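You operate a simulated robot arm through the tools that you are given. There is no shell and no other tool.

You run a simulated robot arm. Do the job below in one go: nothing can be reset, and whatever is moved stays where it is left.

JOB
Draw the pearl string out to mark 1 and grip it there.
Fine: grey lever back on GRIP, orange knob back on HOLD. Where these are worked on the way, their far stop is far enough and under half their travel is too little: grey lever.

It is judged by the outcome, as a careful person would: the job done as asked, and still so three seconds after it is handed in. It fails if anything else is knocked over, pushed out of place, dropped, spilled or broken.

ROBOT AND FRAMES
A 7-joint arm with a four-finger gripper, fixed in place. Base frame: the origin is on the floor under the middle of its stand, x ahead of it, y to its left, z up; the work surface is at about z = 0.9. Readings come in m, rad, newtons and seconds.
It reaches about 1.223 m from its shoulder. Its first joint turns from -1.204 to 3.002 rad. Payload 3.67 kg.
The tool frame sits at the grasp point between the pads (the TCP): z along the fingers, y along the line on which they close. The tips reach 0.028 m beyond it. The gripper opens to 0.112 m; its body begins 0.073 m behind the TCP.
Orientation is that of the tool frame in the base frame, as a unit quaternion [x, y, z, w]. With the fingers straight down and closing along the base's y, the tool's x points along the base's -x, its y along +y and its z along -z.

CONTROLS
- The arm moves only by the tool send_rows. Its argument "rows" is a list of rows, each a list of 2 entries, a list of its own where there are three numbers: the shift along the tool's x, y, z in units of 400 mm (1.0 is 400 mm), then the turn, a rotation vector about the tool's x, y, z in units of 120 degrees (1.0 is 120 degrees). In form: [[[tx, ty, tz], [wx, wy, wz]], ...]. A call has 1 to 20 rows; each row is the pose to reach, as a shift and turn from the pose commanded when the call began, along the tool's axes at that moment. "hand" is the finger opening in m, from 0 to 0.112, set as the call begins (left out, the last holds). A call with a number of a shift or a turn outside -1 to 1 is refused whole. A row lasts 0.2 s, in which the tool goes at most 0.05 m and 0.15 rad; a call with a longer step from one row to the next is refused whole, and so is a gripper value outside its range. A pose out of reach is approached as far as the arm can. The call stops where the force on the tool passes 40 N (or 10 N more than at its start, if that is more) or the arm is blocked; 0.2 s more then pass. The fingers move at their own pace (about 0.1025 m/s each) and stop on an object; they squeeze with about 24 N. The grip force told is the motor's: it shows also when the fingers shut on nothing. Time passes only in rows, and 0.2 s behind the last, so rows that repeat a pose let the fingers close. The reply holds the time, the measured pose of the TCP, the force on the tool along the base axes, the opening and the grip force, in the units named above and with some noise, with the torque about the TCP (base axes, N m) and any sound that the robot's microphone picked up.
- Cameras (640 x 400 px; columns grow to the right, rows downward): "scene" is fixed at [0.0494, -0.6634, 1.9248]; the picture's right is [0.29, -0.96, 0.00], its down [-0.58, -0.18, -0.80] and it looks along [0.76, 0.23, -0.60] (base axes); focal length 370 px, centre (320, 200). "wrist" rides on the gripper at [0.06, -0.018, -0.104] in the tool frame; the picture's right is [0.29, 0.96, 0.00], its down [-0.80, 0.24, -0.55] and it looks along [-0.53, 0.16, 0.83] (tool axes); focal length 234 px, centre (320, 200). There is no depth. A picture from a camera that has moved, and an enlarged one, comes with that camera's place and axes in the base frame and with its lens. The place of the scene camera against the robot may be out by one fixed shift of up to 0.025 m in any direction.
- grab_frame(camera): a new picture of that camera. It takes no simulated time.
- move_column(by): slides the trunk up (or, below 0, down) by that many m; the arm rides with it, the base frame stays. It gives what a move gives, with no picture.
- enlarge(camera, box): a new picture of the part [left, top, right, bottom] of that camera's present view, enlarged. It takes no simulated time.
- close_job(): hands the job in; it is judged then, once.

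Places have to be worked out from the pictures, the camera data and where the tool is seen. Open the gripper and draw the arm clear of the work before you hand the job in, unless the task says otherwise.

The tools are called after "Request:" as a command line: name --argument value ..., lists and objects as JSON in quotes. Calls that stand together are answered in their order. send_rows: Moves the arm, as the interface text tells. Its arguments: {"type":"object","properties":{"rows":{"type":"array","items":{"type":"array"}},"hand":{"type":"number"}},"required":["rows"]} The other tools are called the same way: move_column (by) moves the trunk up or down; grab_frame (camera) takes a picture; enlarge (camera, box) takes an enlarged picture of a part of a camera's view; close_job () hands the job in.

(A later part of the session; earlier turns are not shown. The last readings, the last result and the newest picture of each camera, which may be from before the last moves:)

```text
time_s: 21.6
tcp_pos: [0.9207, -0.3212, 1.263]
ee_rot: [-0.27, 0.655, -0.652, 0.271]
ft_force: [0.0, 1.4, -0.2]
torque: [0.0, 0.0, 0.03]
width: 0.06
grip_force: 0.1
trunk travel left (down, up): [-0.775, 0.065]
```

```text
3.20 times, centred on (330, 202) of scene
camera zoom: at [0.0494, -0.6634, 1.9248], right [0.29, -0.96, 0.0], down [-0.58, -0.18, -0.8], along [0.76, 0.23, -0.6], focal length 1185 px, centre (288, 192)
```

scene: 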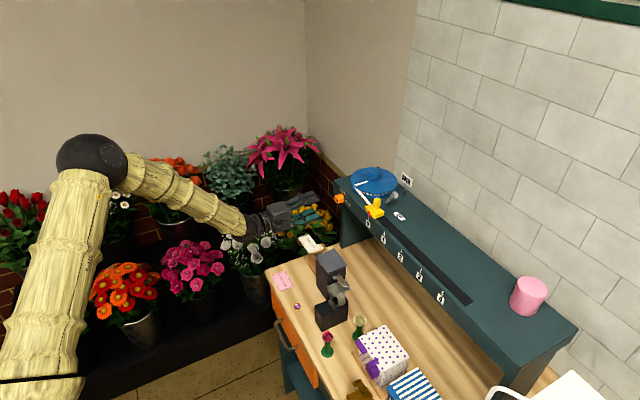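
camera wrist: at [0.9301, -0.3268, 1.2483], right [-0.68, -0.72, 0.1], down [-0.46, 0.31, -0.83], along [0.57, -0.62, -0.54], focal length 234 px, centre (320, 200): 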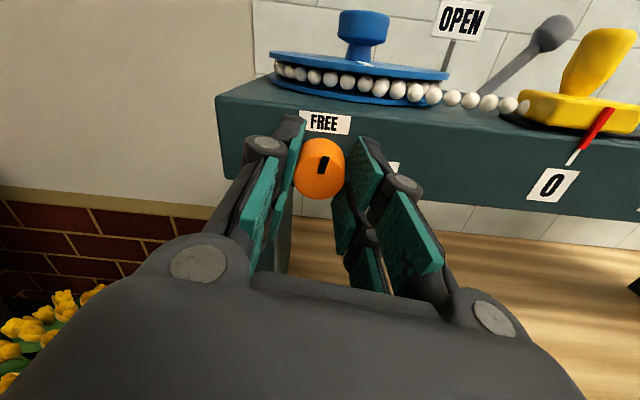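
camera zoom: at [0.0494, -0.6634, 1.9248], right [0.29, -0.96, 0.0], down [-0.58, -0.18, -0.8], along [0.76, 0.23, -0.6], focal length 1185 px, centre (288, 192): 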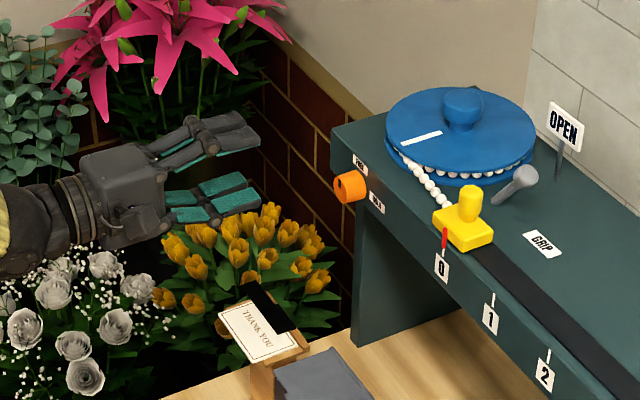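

Clear of the knob. Next I'll swing the tool to point straight down above the slider and lever area, with its closing line along the track.

Request:
send_rows --hand 0.07 --rows '[[[0.0254, -0.0261, 0.0208], [-0.0361, 0.0361, 0.0361]], [[0.0507, -0.0522, 0.0416], [-0.0722, 0.0722, 0.0722]], [[0.0761, -0.0783, 0.0623], [-0.1082, 0.1082, 0.1082]], [[0.1014, -0.1044, 0.0831], [-0.1443, 0.1443, 0.1443]], [[0.1268, -0.1305, 0.1039], [-0.1804, 0.1804, 0.1804]], [[0.1521, -0.1566, 0.1247], [-0.2165, 0.2165, 0.2165]], [[0.1775, -0.1827, 0.1455], [-0.2526, 0.2526, 0.2526]], [[0.2029, -0.2088, 0.1663], [-0.2887, 0.2887, 0.2887]], [[0.2282, -0.2348, 0.187], [-0.3247, 0.3247, 0.3247]], [[0.2536, -0.2609, 0.2078], [-0.3608, 0.3608, 0.3608]], [[0.2789, -0.287, 0.2286], [-0.3969, 0.3969, 0.3969]], [[0.3043, -0.3131, 0.2494], [-0.433, 0.433, 0.433]], [[0.3296, -0.3392, 0.2702], [-0.4691, 0.4691, 0.4691]], [[0.355, -0.3653, 0.2909], [-0.5052, 0.5052, 0.5052]], [[0.3803, -0.3914, 0.3117], [-0.5412, 0.5412, 0.5412]], [[0.4057, -0.4175, 0.3325], [-0.5773, 0.5773, 0.5773]], [[0.4057, -0.4175, 0.3325], [-0.5773, 0.5773, 0.5773]]]'

Request:
grab_frame --camera "wrist"

Request:
grab_frame --camera "scene"

```text
time_s: 25.2
tcp_pos: [0.8994, -0.5287, 1.4326]
ee_rot: [0.383, 0.924, 0.002, 0.0]
ft_force: [-0.9, 0.4, 0.0]
torque: [-0.02, 0.02, 0.01]
width: 0.0702
grip_force: 0.0
trunk travel left (down, up): [-0.775, 0.065]
```

```text
taken
camera wrist: at [0.8435, -0.4988, 1.5365], right [0.47, 0.88, 0.0], down [0.73, -0.4, 0.55], along [0.49, -0.26, -0.83], focal length 234 px, centre (320, 200)
```

wrist: 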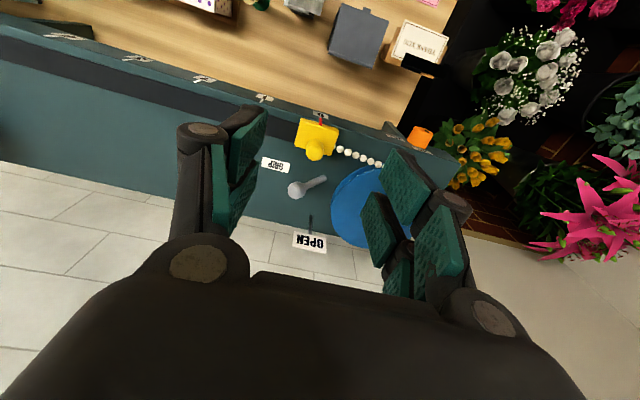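

```text
taken
```

scene: 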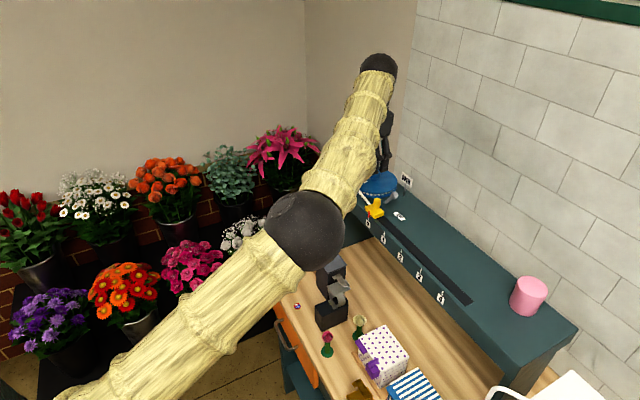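

The tool points down and the wrist camera has a good view. I'll enlarge the lever area.

Request:
enlarge --camera "wrist" --box '[240, 100, 400, 260]'

Request:
enlarge --camera "scene" --box '[355, 165, 425, 225]'

```text
2.50 times, centred on (320, 180) of wrist
camera zoom: at [0.8435, -0.4988, 1.5365], right [0.47, 0.88, 0.0], down [0.73, -0.4, 0.55], along [0.49, -0.26, -0.83], focal length 585 px, centre (320, 250)
```

zoom: 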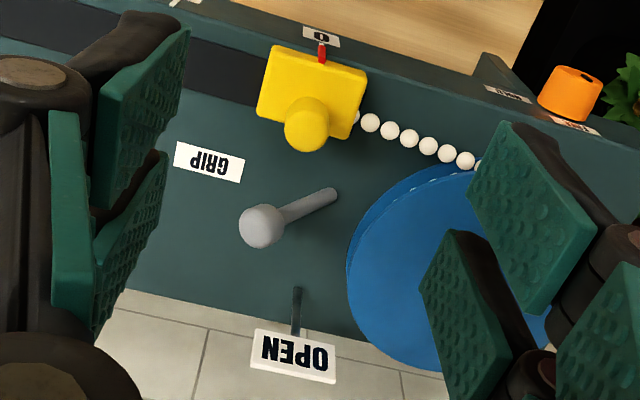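

```text
6.67 times, centred on (390, 195) of scene
camera zoom: at [0.0494, -0.6634, 1.9248], right [0.29, -0.96, 0.0], down [-0.58, -0.18, -0.8], along [0.76, 0.23, -0.6], focal length 2469 px, centre (-147, 233)
```

zoom: 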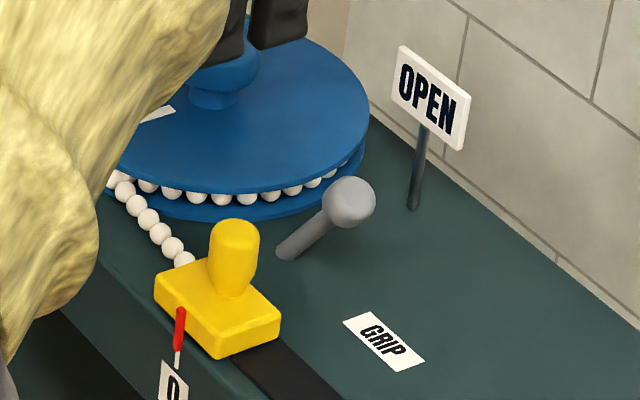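

From this view the lever pivot is near (0.996, -0.569), the ball near (0.972, -0.602, 1.274), and GRIP and OPEN lie 90° apart around the pivot. So the lever swings about a vertical axis. I'll move above the ball.

Request:
send_rows --rows '[[[-0.0637, 0, 0.0444], [0, 0, 0]], [[-0.1273, 0, 0.0888], [0, 0, 0]], [[-0.191, 0, 0.1331], [0, 0, 0]], [[-0.2546, 0, 0.1775], [0, 0, 0]], [[-0.2546, 0, 0.1775], [0, 0, 0]]]'

Request:
grab_frame --camera "wrist"

Request:
enlarge --camera "scene" --box '[345, 130, 435, 225]'

```text
time_s: 26.4
tcp_pos: [0.9624, -0.5977, 1.3614]
ee_rot: [0.382, 0.924, 0.003, 0.002]
ft_force: [-0.9, -0.9, 0.1]
torque: [0.06, -0.04, -0.03]
width: 0.0699
grip_force: 0.1
out of reach, approached as far as the arm can: row 4, 5
trunk travel left (down, up): [-0.775, 0.065]
```

```text
taken
camera wrist: at [0.9064, -0.5678, 1.4652], right [0.47, 0.88, 0.0], down [0.73, -0.4, 0.55], along [0.49, -0.26, -0.83], focal length 234 px, centre (320, 200)
```

wrist: 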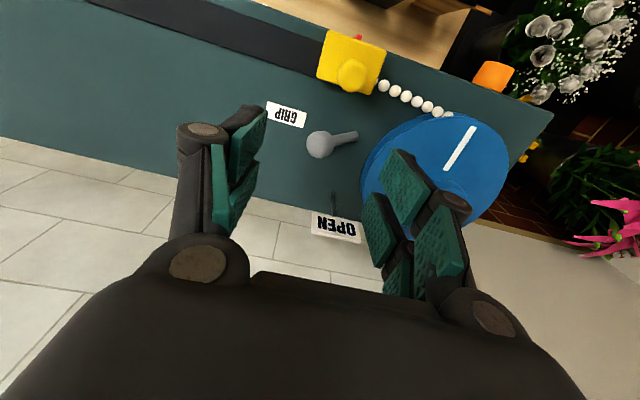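

```text
4.21 times, centred on (390, 178) of scene
camera zoom: at [0.0494, -0.6634, 1.9248], right [0.29, -0.96, 0.0], down [-0.58, -0.18, -0.8], along [0.76, 0.23, -0.6], focal length 1559 px, centre (25, 295)
```

zoom: 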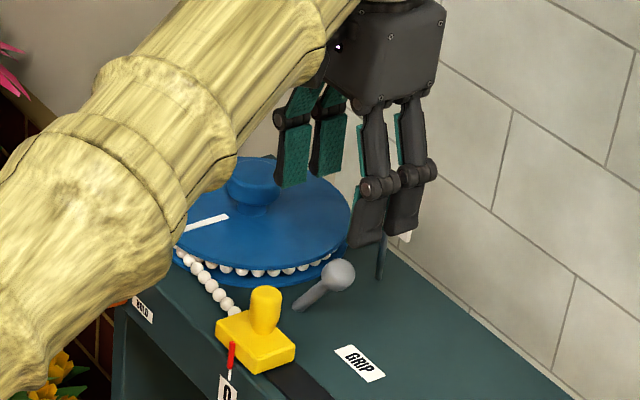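

At this height the straight-down pose is at the edge of reach. Tilting the tool about 25°, fingers towards the wall, brings the wrist closer, so I'll tilt and pull back to a pre-grasp point above the ball.

Request:
send_rows --rows '[[[0.025, 0, 0.0], [0, -0.0521, 0]], [[0.05, 0, 0.001], [0, -0.1042, 0]], [[0.075, 0, 0.002], [0, -0.1562, 0]], [[0.1, 0, 0.0025], [0, -0.2083, 0]], [[0.1, 0, 0.0025], [0, -0.2083, 0]]]'

Request:
grab_frame --camera "wrist"

Request:
enlarge --camera "scene" --box '[345, 130, 435, 225]'

```text
time_s: 27.6
tcp_pos: [0.9391, -0.558, 1.3611]
ee_rot: [0.372, 0.903, -0.083, 0.2]
ft_force: [1.4, 0.8, -0.1]
torque: [-0.06, 0.03, -0.02]
width: 0.07
grip_force: 0.0
trunk travel left (down, up): [-0.775, 0.065]
```

```text
taken
camera wrist: at [0.8563, -0.502, 1.4291], right [0.49, 0.86, -0.12], down [0.52, -0.17, 0.84], along [0.7, -0.48, -0.53], focal length 234 px, centre (320, 200)
```

wrist: 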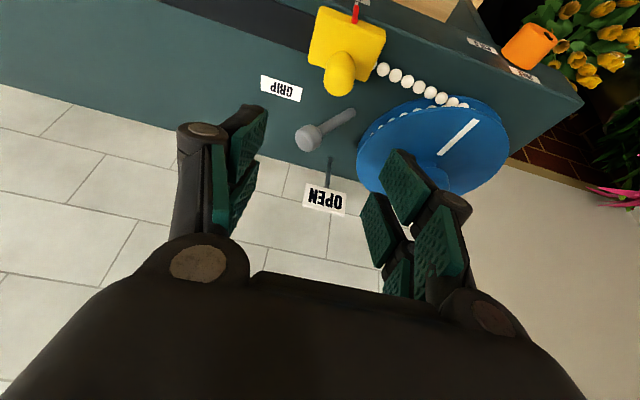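

```text
4.21 times, centred on (390, 178) of scene
camera zoom: at [0.0494, -0.6634, 1.9248], right [0.29, -0.96, 0.0], down [-0.58, -0.18, -0.8], along [0.76, 0.23, -0.6], focal length 1559 px, centre (25, 295)
```

zoom: 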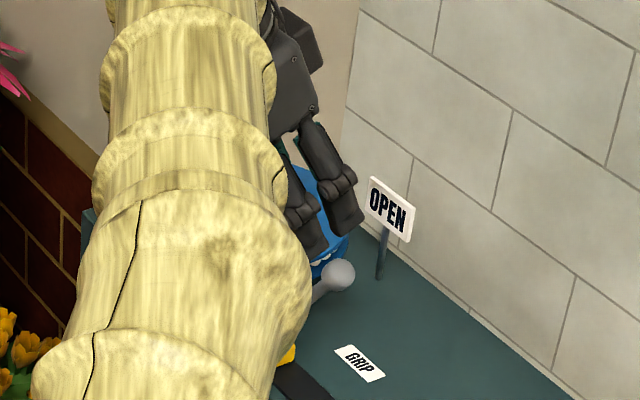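

Orientation is right but the position differs a little from what I computed, probably because the previous pose was unreachable. I'll hold for a moment to confirm where the tool has settled.

Request:
send_rows --rows '[[[0, 0, 0], [0, 0, 0]], [[0, 0, 0], [0, 0, 0]]]'

Request:
enlarge --camera "wrist" --box '[230, 20, 430, 220]'

```text
time_s: 28.2
tcp_pos: [0.9374, -0.5645, 1.3611]
ee_rot: [0.373, 0.902, -0.082, 0.2]
ft_force: [-0.2, 0.3, 0.2]
torque: [0.01, 0.01, 0.0]
width: 0.0701
grip_force: 0.0
trunk travel left (down, up): [-0.775, 0.065]
```

```text
2.00 times, centred on (330, 120) of wrist
camera zoom: at [0.8545, -0.5077, 1.4289], right [0.49, 0.86, -0.12], down [0.51, -0.18, 0.84], along [0.7, -0.48, -0.53], focal length 468 px, centre (300, 360)
```

zoom: 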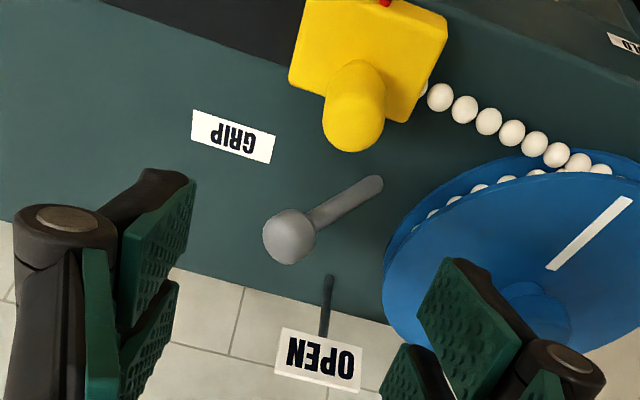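

The tool has settled and the ball again triangulates to about (0.970, -0.601, 1.274). I'll line up along the tilted approach, come half-way down, and check.

Request:
send_rows --rows '[[[-0.0085, 0.0038, 0.025], [0, 0, 0]], [[-0.0172, 0.0075, 0.05], [0, 0, 0]], [[-0.0172, 0.0075, 0.1], [0, 0, 0]], [[-0.0172, 0.0075, 0.1], [0, 0, 0]], [[-0.0172, 0.0075, 0.1], [0, 0, 0]], [[-0.0172, 0.0075, 0.1], [0, 0, 0]]]'

Request:
enlarge --camera "wrist" --box '[200, 60, 440, 280]'

Request:
enlarge --camera "scene" --box '[355, 150, 425, 215]'

```text
time_s: 29.6
tcp_pos: [0.9559, -0.5816, 1.3259]
ee_rot: [0.373, 0.902, -0.081, 0.201]
ft_force: [-0.5, 0.7, 0.6]
torque: [-0.05, 0.0, -0.01]
width: 0.07
grip_force: 0.1
trunk travel left (down, up): [-0.775, 0.065]
```

```text
1.82 times, centred on (320, 170) of wrist
camera zoom: at [0.8734, -0.5243, 1.3949], right [0.49, 0.86, -0.12], down [0.51, -0.18, 0.84], along [0.7, -0.47, -0.53], focal length 426 px, centre (320, 254)
```

zoom: 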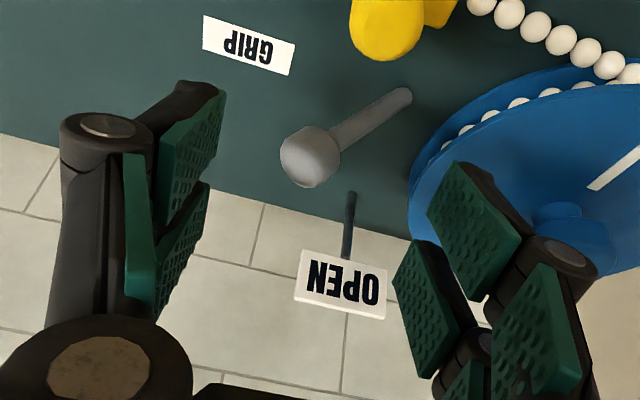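

```text
6.15 times, centred on (390, 182) of scene
camera zoom: at [0.0494, -0.6634, 1.9248], right [0.29, -0.96, 0.0], down [-0.58, -0.18, -0.8], along [0.76, 0.23, -0.6], focal length 2279 px, centre (-111, 308)
```

zoom: 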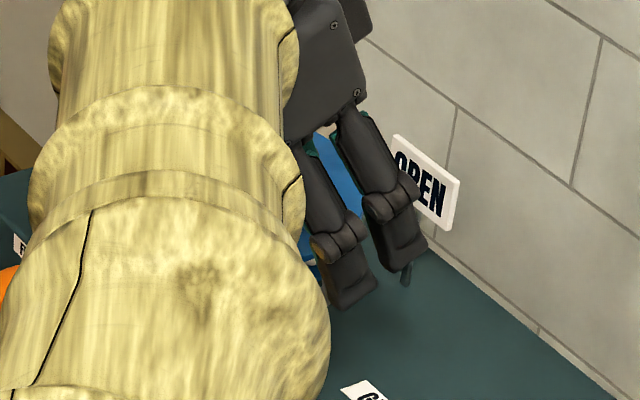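

The lineup is good; the ball is about 4 mm to the track side. I'll shift for that, descend the remaining 39 mm so the ball sits near the fingertips, and check.

Request:
send_rows --rows '[[[0.002, -0.01, 0.03], [0, 0, 0]], [[0.002, -0.01, 0.06], [0, 0, 0]], [[0.002, -0.01, 0.0975], [0, 0, 0]], [[0.002, -0.01, 0.0975], [0, 0, 0]], [[0.002, -0.01, 0.0975], [0, 0, 0]]]'

Request:
enlarge --camera "wrist" --box '[200, 60, 440, 280]'

Request:
enlarge --camera "scene" --box '[355, 150, 425, 215]'

```text
time_s: 30.8
tcp_pos: [0.9649, -0.5955, 1.2912]
ee_rot: [0.374, 0.902, -0.082, 0.199]
ft_force: [0.0, -0.4, 0.6]
torque: [-0.02, -0.01, 0.03]
width: 0.0701
grip_force: 0.0
trunk travel left (down, up): [-0.775, 0.065]
```

```text
1.82 times, centred on (320, 170) of wrist
camera zoom: at [0.8812, -0.5386, 1.3589], right [0.49, 0.86, -0.12], down [0.51, -0.18, 0.84], along [0.7, -0.47, -0.53], focal length 426 px, centre (320, 254)
```

zoom: 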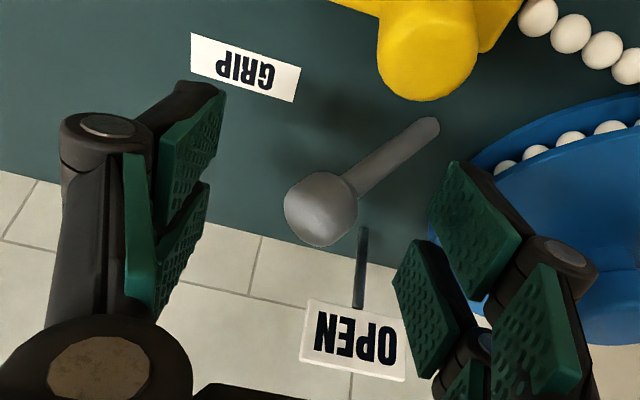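

```text
6.15 times, centred on (390, 182) of scene
camera zoom: at [0.0494, -0.6634, 1.9248], right [0.29, -0.96, 0.0], down [-0.58, -0.18, -0.8], along [0.76, 0.23, -0.6], focal length 2279 px, centre (-111, 308)
```

zoom: 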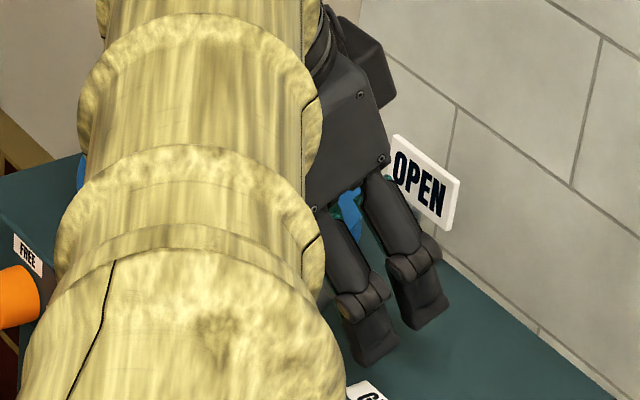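

The ball is centred between the pads, about 17 mm beyond the TCP. I'll close on it.

Request:
send_rows --hand 0.008 --rows '[[[0, 0, 0], [0, 0, 0]], [[0, 0, 0], [0, 0, 0]], [[0, 0, 0], [0, 0, 0]], [[0, 0, 0], [0, 0, 0]]]'

Request:
enlarge --camera "wrist" --box '[200, 60, 440, 280]'

```text
time_s: 31.8
tcp_pos: [0.9645, -0.5952, 1.29]
ee_rot: [0.373, 0.902, -0.081, 0.201]
ft_force: [9.4, 2.3, 7.3]
torque: [0.63, -0.59, 0.14]
width: 0.0219
grip_force: 44.5
trunk travel left (down, up): [-0.775, 0.065]
```

```text
1.82 times, centred on (320, 170) of wrist
camera zoom: at [0.8822, -0.5374, 1.3595], right [0.49, 0.86, -0.12], down [0.51, -0.18, 0.84], along [0.7, -0.47, -0.53], focal length 426 px, centre (320, 254)
```

zoom: 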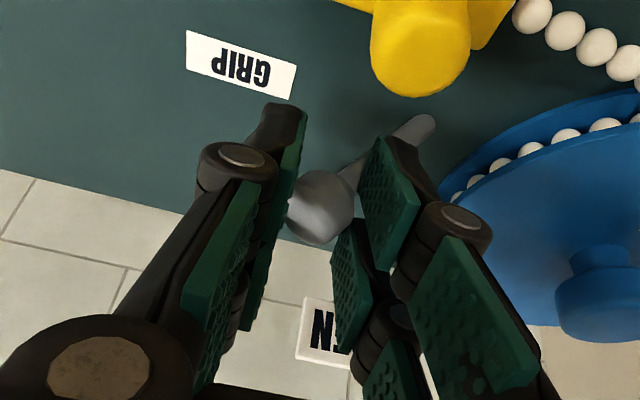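

Gripped the ball (0.022 m). I'll start swinging it along its arc around the pivot, the first 20° only, watching the force.

Request:
send_rows --rows '[[[-0.008, 0.0015, 0.0037], [0, 0, 0]], [[-0.0161, 0.0035, 0.0075], [0, 0, 0]], [[-0.0237, 0.0065, 0.011], [0, 0, 0]], [[-0.0313, 0.0096, 0.0146], [0, 0, 0]], [[-0.0313, 0.0096, 0.0146], [0, 0, 0]]]'

Request:
enlarge --camera "wrist" --box '[200, 60, 440, 280]'

```text
time_s: 32.6
tcp_pos: [0.9676, -0.5914, 1.2941]
ee_rot: [0.372, 0.903, -0.08, 0.2]
ft_force: [-12.9, 18.1, 10.5]
torque: [1.37, 0.46, 0.24]
width: 0.0203
grip_force: 44.8
trunk travel left (down, up): [-0.775, 0.065]
stopped in row 3: the force on the tool passed its limit at 41 N (the readings are from after the stop); the commanded pose is now the measured one
```

```text
1.82 times, centred on (320, 170) of wrist
camera zoom: at [0.8849, -0.5362, 1.3632], right [0.49, 0.87, -0.12], down [0.52, -0.18, 0.84], along [0.7, -0.47, -0.53], focal length 426 px, centre (320, 254)
```

zoom: 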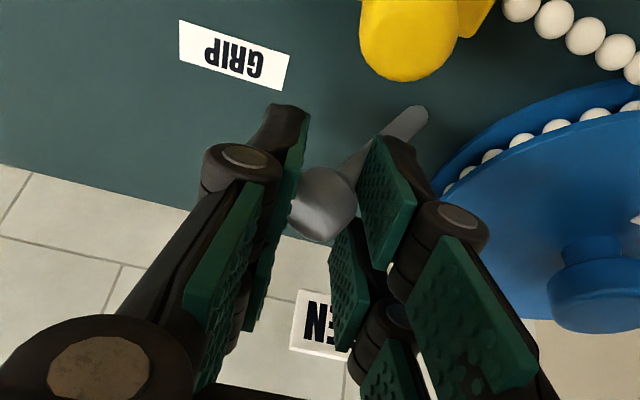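

The lever resisted sideways motion (41 N), and the ball instead shifted up and back along the track. So its hinge may let it tilt in the track/vertical plane. I'll let go and see where it rests.

Request:
send_rows --hand 0.06 --rows '[[[0, 0, 0], [0, 0, 0]], [[0, 0, 0], [0, 0, 0]], [[0, 0, 0], [0, 0, 0]]]'

Request:
enlarge --camera "wrist" --box '[200, 60, 440, 280]'

Request:
enlarge --camera "scene" --box '[345, 150, 435, 225]'

```text
time_s: 33.4
tcp_pos: [0.9716, -0.5973, 1.2886]
ee_rot: [0.373, 0.903, -0.081, 0.197]
ft_force: [0.2, -1.0, -0.1]
torque: [0.03, 0.02, 0.01]
width: 0.0601
grip_force: 0.1
trunk travel left (down, up): [-0.775, 0.065]
```

```text
1.82 times, centred on (320, 170) of wrist
camera zoom: at [0.8894, -0.5413, 1.357], right [0.49, 0.86, -0.12], down [0.52, -0.18, 0.84], along [0.7, -0.47, -0.54], focal length 426 px, centre (320, 254)
```

zoom: 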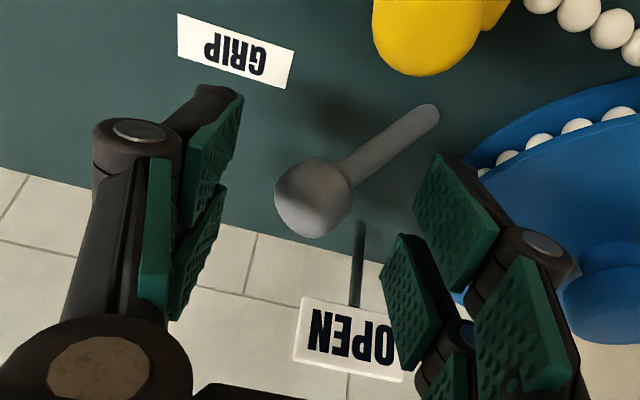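

```text
5.33 times, centred on (390, 188) of scene
camera zoom: at [0.0494, -0.6634, 1.9248], right [0.29, -0.96, 0.0], down [-0.58, -0.18, -0.8], along [0.76, 0.23, -0.6], focal length 1975 px, centre (-53, 267)
```

zoom: 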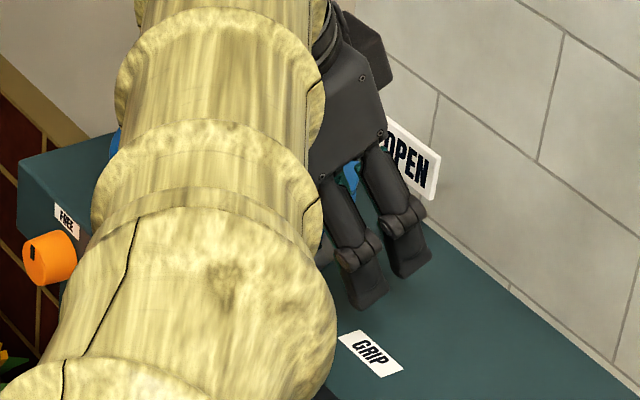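

The lever is back where it started, so the hinge probably tilts in the plane along the track, which would take it up and over towards the reel. I'll re-centre, re-grip the ball and try a small up-and-back arc.

Request:
send_rows --rows '[[[0.01, -0.0088, -0.0075], [0, 0, 0]], [[0.01, -0.0088, -0.0075], [0, 0, 0]], [[0.01, -0.0088, -0.0075], [0, 0, 0]]]'

Request:
send_rows --hand 0.008 --rows '[[[0, 0, 0], [0, 0, 0]], [[0, 0, 0], [0, 0, 0]], [[0, 0, 0], [0, 0, 0]], [[0, 0, 0], [0, 0, 0]]]'

Request:
enlarge --camera "wrist" --box '[200, 60, 440, 280]'

```text
time_s: 34.2
tcp_pos: [0.9663, -0.5975, 1.289]
ee_rot: [0.372, 0.903, -0.079, 0.197]
ft_force: [-0.4, 0.5, -0.6]
torque: [0.02, -0.02, 0.0]
width: 0.0601
grip_force: 0.0
trunk travel left (down, up): [-0.775, 0.065]
```

```text
time_s: 35.2
tcp_pos: [0.9656, -0.594, 1.2905]
ee_rot: [0.372, 0.903, -0.08, 0.198]
ft_force: [11.6, 4.0, 8.2]
torque: [0.72, -0.75, 0.2]
width: 0.0221
grip_force: 44.9
trunk travel left (down, up): [-0.775, 0.065]
```

```text
1.82 times, centred on (320, 170) of wrist
camera zoom: at [0.8836, -0.5382, 1.3598], right [0.49, 0.86, -0.12], down [0.52, -0.18, 0.84], along [0.7, -0.47, -0.53], focal length 426 px, centre (320, 254)
```

zoom: 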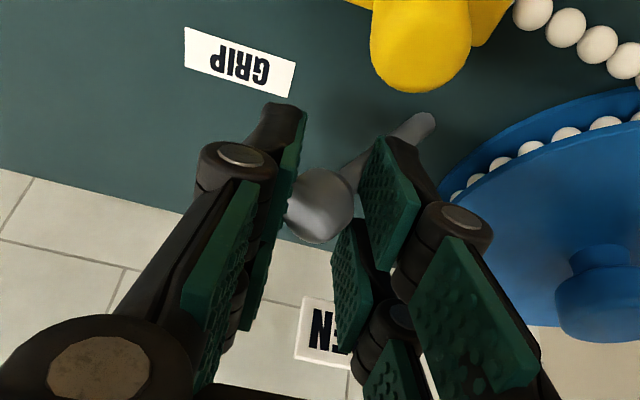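

Gripped again. I'll try a 20° tilt up and over, moving back along the track and slightly upward, in small steps.

Request:
send_rows --rows '[[[-0.0033, 0.0118, -0.0072], [0, 0, 0]], [[-0.0062, 0.024, -0.0134], [0, 0, 0]], [[-0.0087, 0.037, -0.0185], [0, 0, 0]], [[-0.0106, 0.0503, -0.0227], [0, 0, 0]], [[-0.0106, 0.0503, -0.0227], [0, 0, 0]]]'

Request:
enlarge --camera "wrist" --box '[200, 60, 440, 280]'

```text
time_s: 36.4
tcp_pos: [0.9794, -0.5812, 1.3012]
ee_rot: [0.373, 0.903, -0.081, 0.198]
ft_force: [-11.8, 0.3, -3.5]
torque: [0.02, 0.99, -0.26]
width: 0.0195
grip_force: 44.3
trunk travel left (down, up): [-0.775, 0.065]
```

```text
1.82 times, centred on (320, 170) of wrist
camera zoom: at [0.8962, -0.5259, 1.3696], right [0.49, 0.86, -0.12], down [0.52, -0.18, 0.84], along [0.7, -0.47, -0.53], focal length 426 px, centre (320, 254)
```

zoom: 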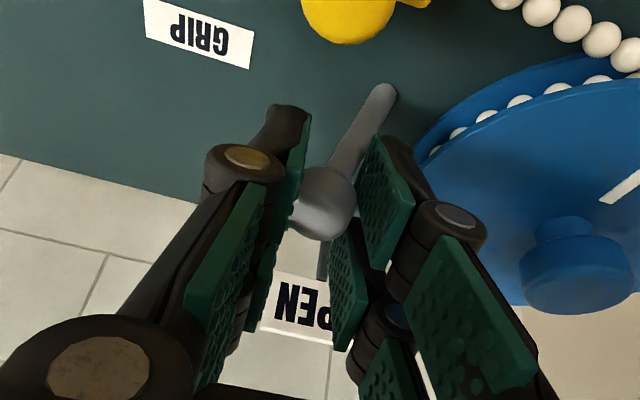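

The lever followed: it tilts in the plane along the track. I'll continue to just past upright, watching the load.

Request:
send_rows --rows '[[[-0.0014, 0.0139, -0.003], [0, 0, 0]], [[-0.0024, 0.0278, -0.0052], [0, 0, 0]], [[-0.0027, 0.0418, -0.0058], [0, 0, 0]], [[-0.0027, 0.0558, -0.0059], [0, 0, 0]], [[-0.0027, 0.0558, -0.0059], [0, 0, 0]]]'

Request:
enlarge --camera "wrist" --box '[200, 60, 440, 280]'

Request:
enlarge --camera "scene" --box '[345, 150, 435, 225]'

```text
time_s: 37.6
tcp_pos: [0.9916, -0.567, 1.303]
ee_rot: [0.373, 0.903, -0.08, 0.197]
ft_force: [-29.1, 3.5, -12.4]
torque: [-0.15, 0.71, -0.18]
width: 0.0189
grip_force: 45.0
trunk travel left (down, up): [-0.775, 0.065]
```

```text
1.82 times, centred on (320, 170) of wrist
camera zoom: at [0.9097, -0.511, 1.3721], right [0.49, 0.86, -0.12], down [0.52, -0.18, 0.84], along [0.7, -0.47, -0.54], focal length 426 px, centre (320, 254)
```

zoom: 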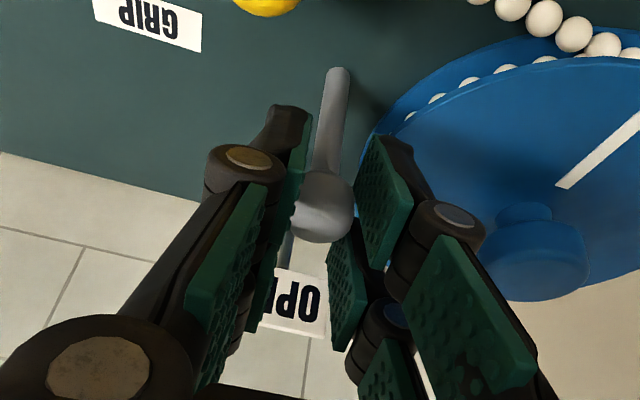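

```text
5.33 times, centred on (390, 188) of scene
camera zoom: at [0.0494, -0.6634, 1.9248], right [0.29, -0.96, 0.0], down [-0.58, -0.18, -0.8], along [0.76, 0.23, -0.6], focal length 1975 px, centre (-53, 267)
```

zoom: 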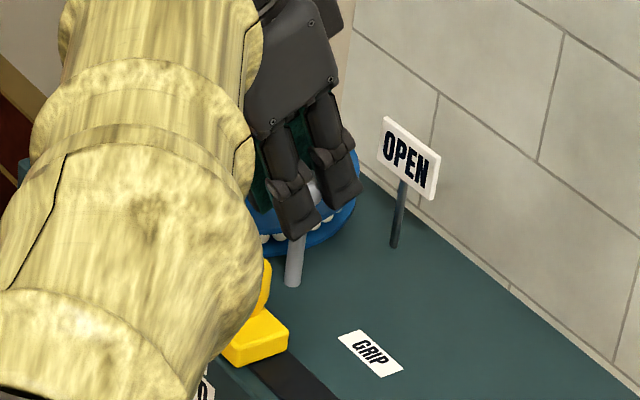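

The lever is now about upright and the load is growing (about 18 N against the motion). I'll let go to see whether it stays there or springs back.

Request:
send_rows --hand 0.06 --rows '[[[0.005, 0, 0], [0, 0, 0]], [[0.005, 0, 0], [0, 0, 0]], [[0.005, 0, 0], [0, 0, 0]]]'

Request:
enlarge --camera "wrist" --box '[200, 60, 440, 280]'

Request:
enlarge --camera "scene" --box '[345, 150, 435, 225]'

```text
time_s: 38.4
tcp_pos: [0.995, -0.563, 1.3015]
ee_rot: [0.372, 0.903, -0.081, 0.198]
ft_force: [0.5, -0.1, -1.7]
torque: [-0.03, 0.01, -0.02]
width: 0.0601
grip_force: 0.0
trunk travel left (down, up): [-0.775, 0.065]
```

```text
1.82 times, centred on (320, 170) of wrist
camera zoom: at [0.9126, -0.5078, 1.3705], right [0.49, 0.86, -0.12], down [0.52, -0.18, 0.84], along [0.7, -0.47, -0.54], focal length 426 px, centre (320, 254)
```

zoom: 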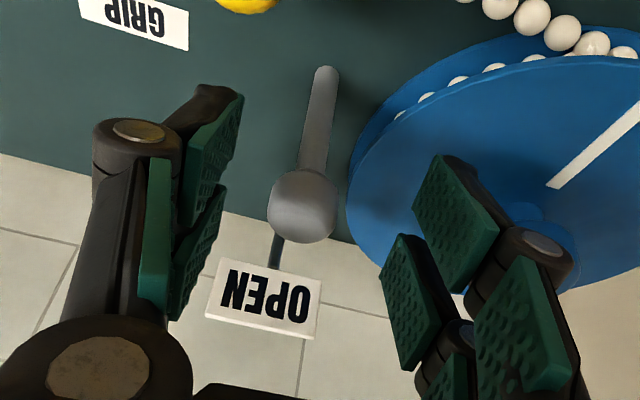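

```text
5.33 times, centred on (390, 188) of scene
camera zoom: at [0.0494, -0.6634, 1.9248], right [0.29, -0.96, 0.0], down [-0.58, -0.18, -0.8], along [0.76, 0.23, -0.6], focal length 1975 px, centre (-53, 267)
```

zoom: 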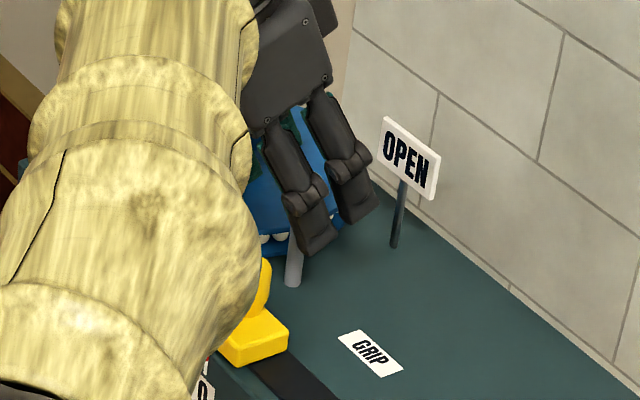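

The lever stays upright and would not go further, with its ball level with the OPEN sign, so upright is OPEN. I'll back off, return the tool to vertical, and move above the yellow slider's post.

Request:
send_rows --rows '[[[0, 0, -0.075], [0, 0, 0]], [[0, 0, -0.15], [0, 0, 0]], [[0.011, -0.022, -0.158], [0, 0.052, 0]], [[0.022, -0.044, -0.166], [0, 0.104, 0]], [[0.033, -0.066, -0.174], [0, 0.156, 0]], [[0.044, -0.0885, -0.182], [0, 0.2083, 0]], [[0.044, -0.0885, -0.182], [0, 0.2083, 0]], [[0.044, -0.0885, -0.182], [0, 0.2083, 0]]]'

Request:
grab_frame --camera "wrist"

Request:
enlarge --camera "wrist" --box '[220, 0, 460, 200]'

Request:
enlarge --camera "scene" --box '[335, 150, 435, 235]'

```text
time_s: 40.2
tcp_pos: [0.9361, -0.5571, 1.3608]
ee_rot: [0.381, 0.924, 0.002, -0.003]
ft_force: [0.1, -0.7, -0.5]
torque: [0.01, 0.01, 0.03]
width: 0.0599
grip_force: 0.0
trunk travel left (down, up): [-0.775, 0.065]
```

```text
taken
camera wrist: at [0.8806, -0.5279, 1.4646], right [0.47, 0.88, 0.0], down [0.74, -0.4, 0.55], along [0.49, -0.26, -0.84], focal length 234 px, centre (320, 200)
```

wrist: 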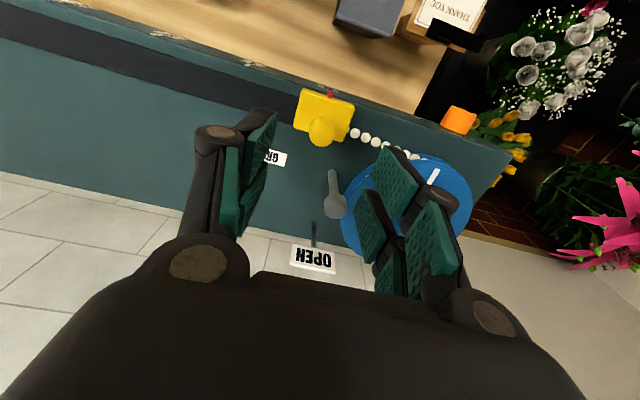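

```text
2.00 times, centred on (340, 100) of wrist
camera zoom: at [0.8806, -0.5279, 1.4646], right [0.47, 0.88, 0.0], down [0.74, -0.4, 0.55], along [0.49, -0.26, -0.84], focal length 468 px, centre (280, 400)
```

zoom: 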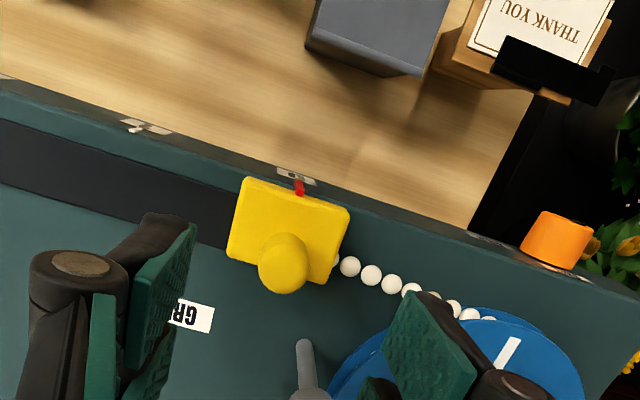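

```text
4.71 times, centred on (385, 192) of scene
camera zoom: at [0.0494, -0.6634, 1.9248], right [0.29, -0.96, 0.0], down [-0.58, -0.18, -0.8], along [0.76, 0.23, -0.6], focal length 1743 px, centre (14, 235)
```

zoom: 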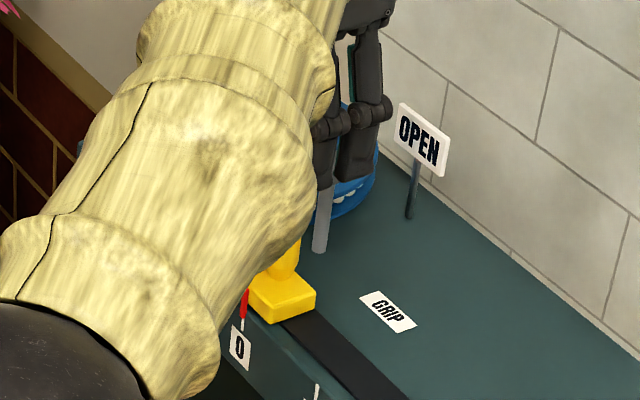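

The post is right under the tool, within 2–3 mm. I'll descend to straddle it with the tips a few millimetres above the slider block.

Request:
send_rows --rows '[[[0.005, 0.0035, 0.06], [0, 0, 0]], [[0.005, 0.0035, 0.12], [0, 0, 0]], [[0.005, 0.0035, 0.17], [0, 0, 0]], [[0.005, 0.0035, 0.2], [0, 0, 0]], [[0.005, 0.0035, 0.2045], [0, 0, 0]], [[0.005, 0.0035, 0.2045], [0, 0, 0]], [[0.005, 0.0035, 0.2045], [0, 0, 0]]]'

Request:
enlarge --camera "wrist" --box '[200, 60, 440, 280]'

Request:
enlarge --camera "scene" --box '[335, 150, 435, 235]'

```text
time_s: 41.8
tcp_pos: [0.9346, -0.554, 1.2792]
ee_rot: [0.381, 0.925, 0.002, -0.003]
ft_force: [-0.9, -1.0, -0.1]
torque: [-0.01, 0.01, -0.03]
width: 0.0599
grip_force: 0.1
trunk travel left (down, up): [-0.775, 0.065]
```

```text
1.82 times, centred on (320, 170) of wrist
camera zoom: at [0.88, -0.5255, 1.3823], right [0.47, 0.88, 0.0], down [0.74, -0.4, 0.55], along [0.49, -0.26, -0.84], focal length 426 px, centre (320, 254)
```

zoom: 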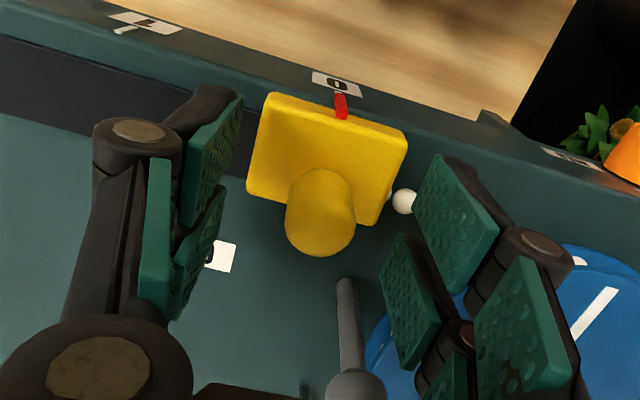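

```text
4.71 times, centred on (385, 192) of scene
camera zoom: at [0.0494, -0.6634, 1.9248], right [0.29, -0.96, 0.0], down [-0.58, -0.18, -0.8], along [0.76, 0.23, -0.6], focal length 1743 px, centre (14, 235)
```

zoom: 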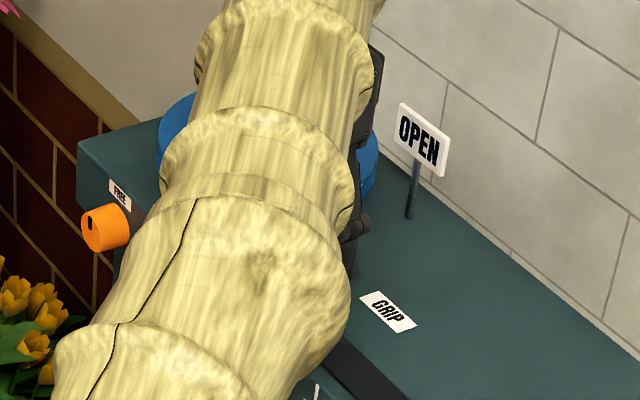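

Centred over the post. Closing on it now.

Request:
send_rows --hand 0.01 --rows '[[[0, 0, 0], [0, 0, 0]], [[0, 0, 0], [0, 0, 0]], [[0, 0, 0], [0, 0, 0]]]'

Request:
enlarge --camera "wrist" --box '[200, 60, 440, 280]'

```text
time_s: 42.6
tcp_pos: [0.935, -0.5546, 1.2792]
ee_rot: [0.381, 0.925, 0.002, -0.004]
ft_force: [0.5, -0.6, 0.4]
torque: [0.01, -0.04, 0.0]
width: 0.0206
grip_force: 44.7
trunk travel left (down, up): [-0.775, 0.065]
```

```text
1.82 times, centred on (320, 170) of wrist
camera zoom: at [0.8799, -0.5253, 1.3825], right [0.47, 0.88, 0.0], down [0.74, -0.39, 0.55], along [0.49, -0.26, -0.84], focal length 426 px, centre (320, 254)
```

zoom: 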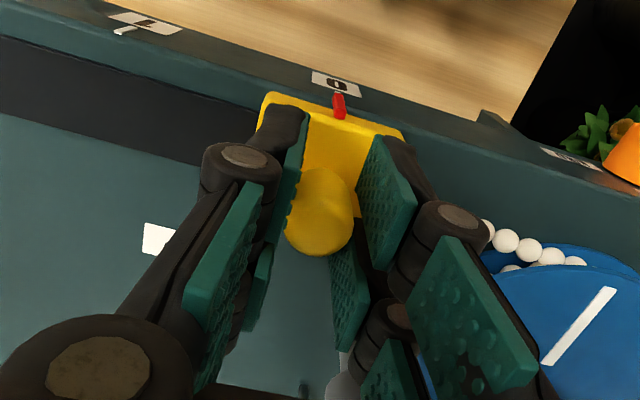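

The post is held (0.0206 m) with balanced forces. The marks are 0.08 m apart along the track, so I'll first draw the slider 20 mm to check that it runs free.

Request:
send_rows --rows '[[[0, -0.0125, 0], [0, 0, 0]], [[0, -0.025, 0], [0, 0, 0]], [[0, -0.0375, 0], [0, 0, 0]], [[0, -0.05, 0], [0, 0, 0]], [[0, -0.05, 0], [0, 0, 0]]]'

Request:
enlarge --camera "wrist" --box '[200, 0, 480, 220]'

Request:
enlarge --camera "scene" --box '[325, 150, 435, 245]'

```text
time_s: 43.8
tcp_pos: [0.922, -0.5684, 1.2789]
ee_rot: [0.381, 0.925, 0.002, -0.003]
ft_force: [-1.3, 2.8, -1.0]
torque: [0.06, 0.13, -0.02]
width: 0.0206
grip_force: 45.5
trunk travel left (down, up): [-0.775, 0.065]
```

```text
1.82 times, centred on (340, 110) of wrist
camera zoom: at [0.8658, -0.5395, 1.3825], right [0.47, 0.88, 0.0], down [0.74, -0.39, 0.55], along [0.49, -0.26, -0.84], focal length 426 px, centre (284, 364)
```

zoom: 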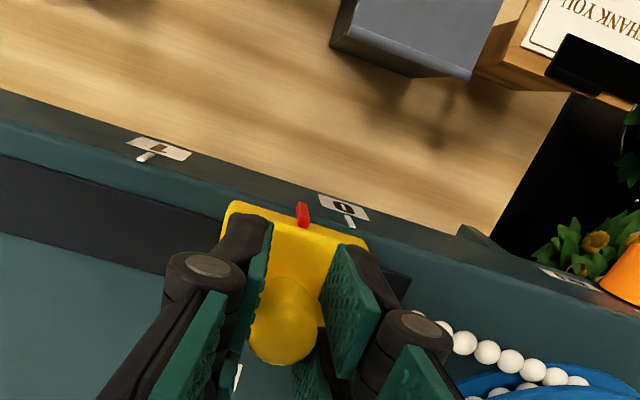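

```text
4.21 times, centred on (380, 198) of scene
camera zoom: at [0.0494, -0.6634, 1.9248], right [0.29, -0.96, 0.0], down [-0.58, -0.18, -0.8], along [0.76, 0.23, -0.6], focal length 1559 px, centre (67, 210)
```

zoom: 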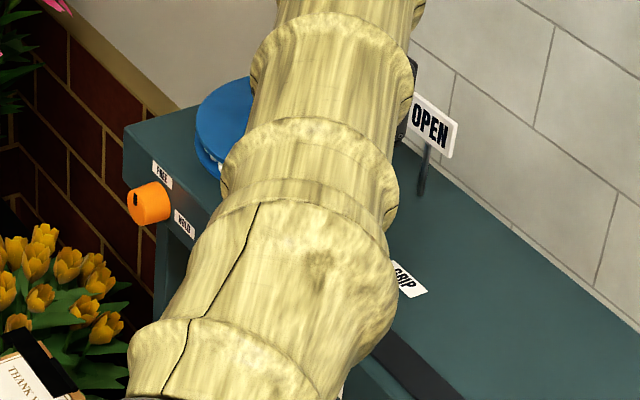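

The slider runs freely (about 1 N) and the string is paying out. I'll draw it the remaining 60 mm.

Request:
send_rows --rows '[[[0, -0.025, 0], [0, 0, 0]], [[0, -0.05, 0], [0, 0, 0]], [[0, -0.075, 0], [0, 0, 0]], [[0, -0.1, 0], [0, 0, 0]], [[0, -0.125, 0], [0, 0, 0]], [[0, -0.14, 0], [0, 0, 0]], [[0, -0.15, 0], [0, 0, 0]], [[0, -0.15, 0], [0, 0, 0]], [[0, -0.15, 0], [0, 0, 0]]]'

Request:
enlarge --camera "wrist" --box '[200, 0, 480, 220]'

Request:
enlarge --camera "wrist" --box '[290, 80, 370, 160]'

Request:
grab_frame --camera "scene"

```text
time_s: 45.8
tcp_pos: [0.8781, -0.6114, 1.2778]
ee_rot: [0.382, 0.924, 0.002, -0.002]
ft_force: [-1.4, 1.0, 0.4]
torque: [-0.16, -0.07, 0.0]
width: 0.0207
grip_force: 45.3
trunk travel left (down, up): [-0.775, 0.065]
```

```text
1.82 times, centred on (340, 110) of wrist
camera zoom: at [0.8231, -0.5822, 1.3825], right [0.47, 0.88, 0.0], down [0.74, -0.4, 0.55], along [0.49, -0.26, -0.84], focal length 426 px, centre (284, 364)
```

zoom: 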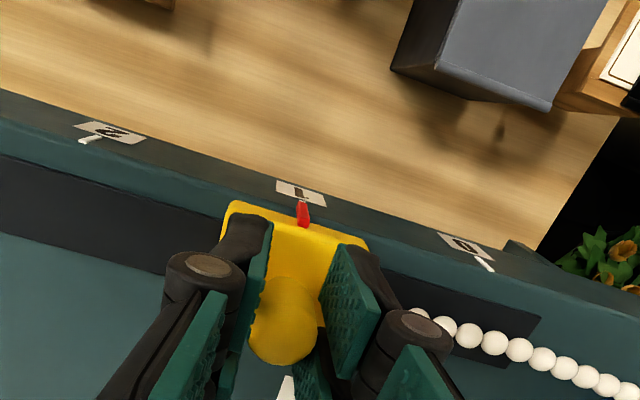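

```text
5.00 times, centred on (330, 120) of wrist
camera zoom: at [0.8231, -0.5822, 1.3825], right [0.47, 0.88, 0.0], down [0.74, -0.4, 0.55], along [0.49, -0.26, -0.84], focal length 1171 px, centre (270, 600)
```

zoom: 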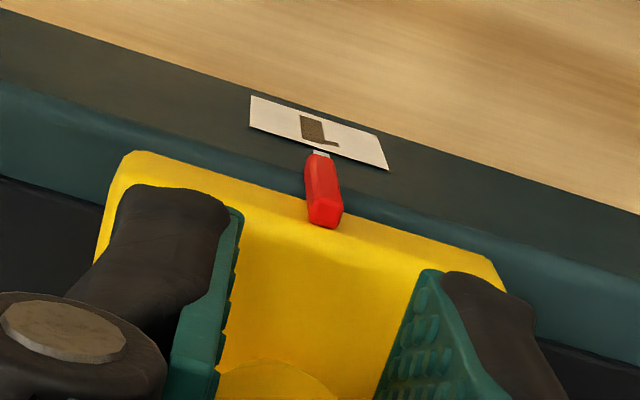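

```text
taken
```

scene: 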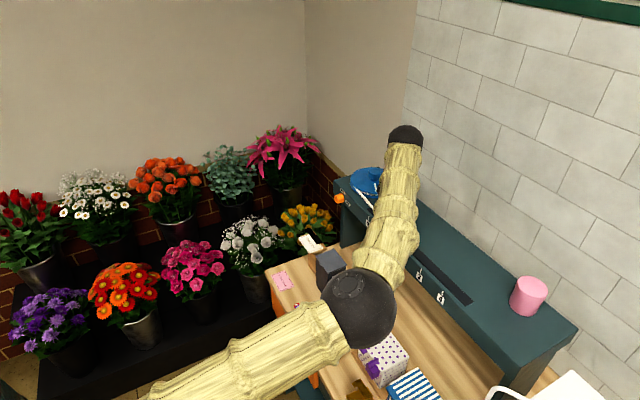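

The pointer lines up with mark 1 and there is almost no pull-back force. I'll open gently, check that the slider stays put, then rise.

Request:
send_rows --hand 0.06 --rows '[[[0, 0, 0], [0, 0, 0]], [[0, 0, 0], [0, 0, 0]], [[0, 0, 0], [0, 0, 0]]]'

Request:
enlarge --camera "wrist" --box '[200, 0, 480, 220]'

Request:
enlarge --camera "wrist" --box '[290, 80, 370, 160]'

```text
time_s: 46.6
tcp_pos: [0.879, -0.6112, 1.2786]
ee_rot: [0.381, 0.925, 0.002, -0.003]
ft_force: [-1.1, -0.3, -0.1]
torque: [-0.02, 0.01, 0.0]
width: 0.0601
grip_force: 0.1
trunk travel left (down, up): [-0.775, 0.065]
```

```text
1.82 times, centred on (340, 110) of wrist
camera zoom: at [0.8235, -0.5822, 1.3821], right [0.47, 0.88, 0.0], down [0.74, -0.4, 0.55], along [0.49, -0.26, -0.84], focal length 426 px, centre (284, 364)
```

zoom: 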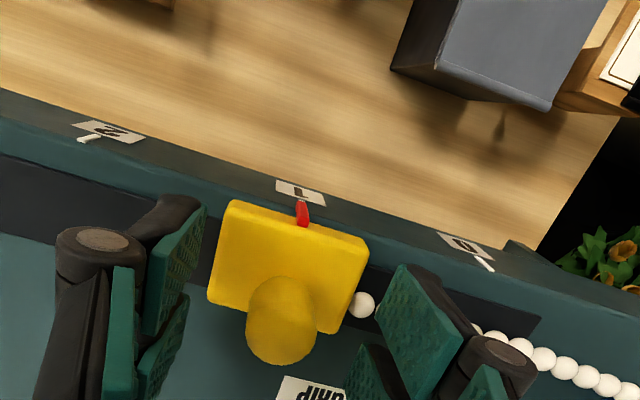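

```text
5.00 times, centred on (330, 120) of wrist
camera zoom: at [0.8235, -0.5822, 1.3821], right [0.47, 0.88, 0.0], down [0.74, -0.4, 0.55], along [0.49, -0.26, -0.84], focal length 1171 px, centre (270, 600)
```

zoom: 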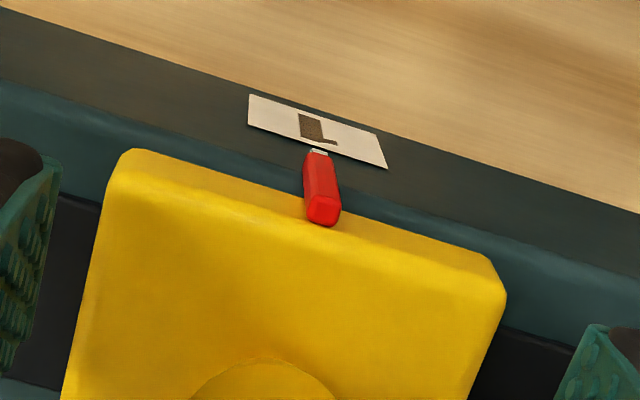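

The slider stays on mark 1. I'll lift off and go back over the lever with the tilted tool.

Request:
send_rows --rows '[[[0, 0, -0.1], [0, 0, 0]], [[0, 0, -0.193], [0, 0, 0]], [[-0.0113, 0.0549, -0.193], [0, -0.0417, 0]], [[-0.0225, 0.1098, -0.193], [0, -0.0833, 0]], [[-0.0338, 0.1647, -0.193], [0, -0.125, 0]], [[-0.045, 0.2196, -0.193], [0, -0.1667, 0]], [[-0.0563, 0.2745, -0.193], [0, -0.2083, 0]], [[-0.0563, 0.2745, -0.193], [0, -0.2083, 0]], [[-0.0563, 0.2745, -0.193], [0, -0.2083, 0]]]'

Request:
grab_frame --camera "wrist"

Request:
enlarge --camera "wrist" --box '[200, 0, 440, 220]'

```text
time_s: 48.6
tcp_pos: [0.9734, -0.5492, 1.3555]
ee_rot: [0.374, 0.902, -0.081, 0.199]
ft_force: [-0.7, -0.5, -0.8]
torque: [0.0, 0.02, 0.04]
width: 0.0601
grip_force: 0.0
trunk travel left (down, up): [-0.775, 0.065]
```

```text
taken
camera wrist: at [0.8911, -0.4934, 1.4246], right [0.49, 0.86, -0.12], down [0.52, -0.18, 0.84], along [0.7, -0.47, -0.53], focal length 234 px, centre (320, 200)
```

wrist: 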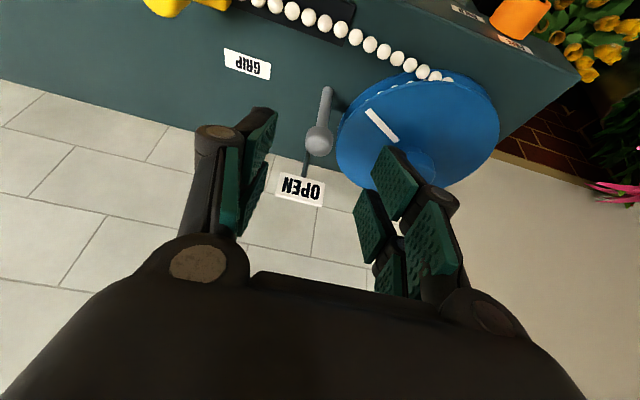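

```text
1.82 times, centred on (320, 110) of wrist
camera zoom: at [0.8911, -0.4934, 1.4246], right [0.49, 0.86, -0.12], down [0.52, -0.18, 0.84], along [0.7, -0.47, -0.53], focal length 426 px, centre (320, 364)
```

zoom: 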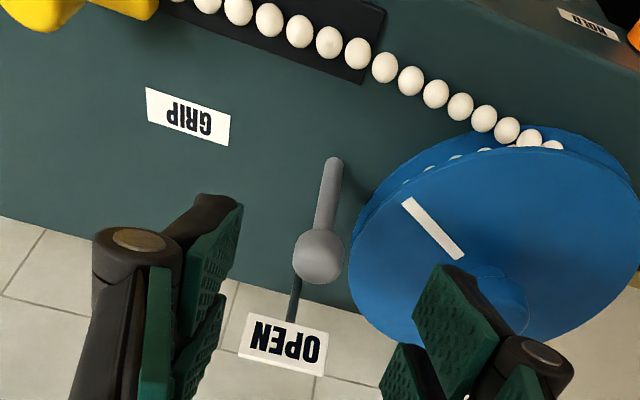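

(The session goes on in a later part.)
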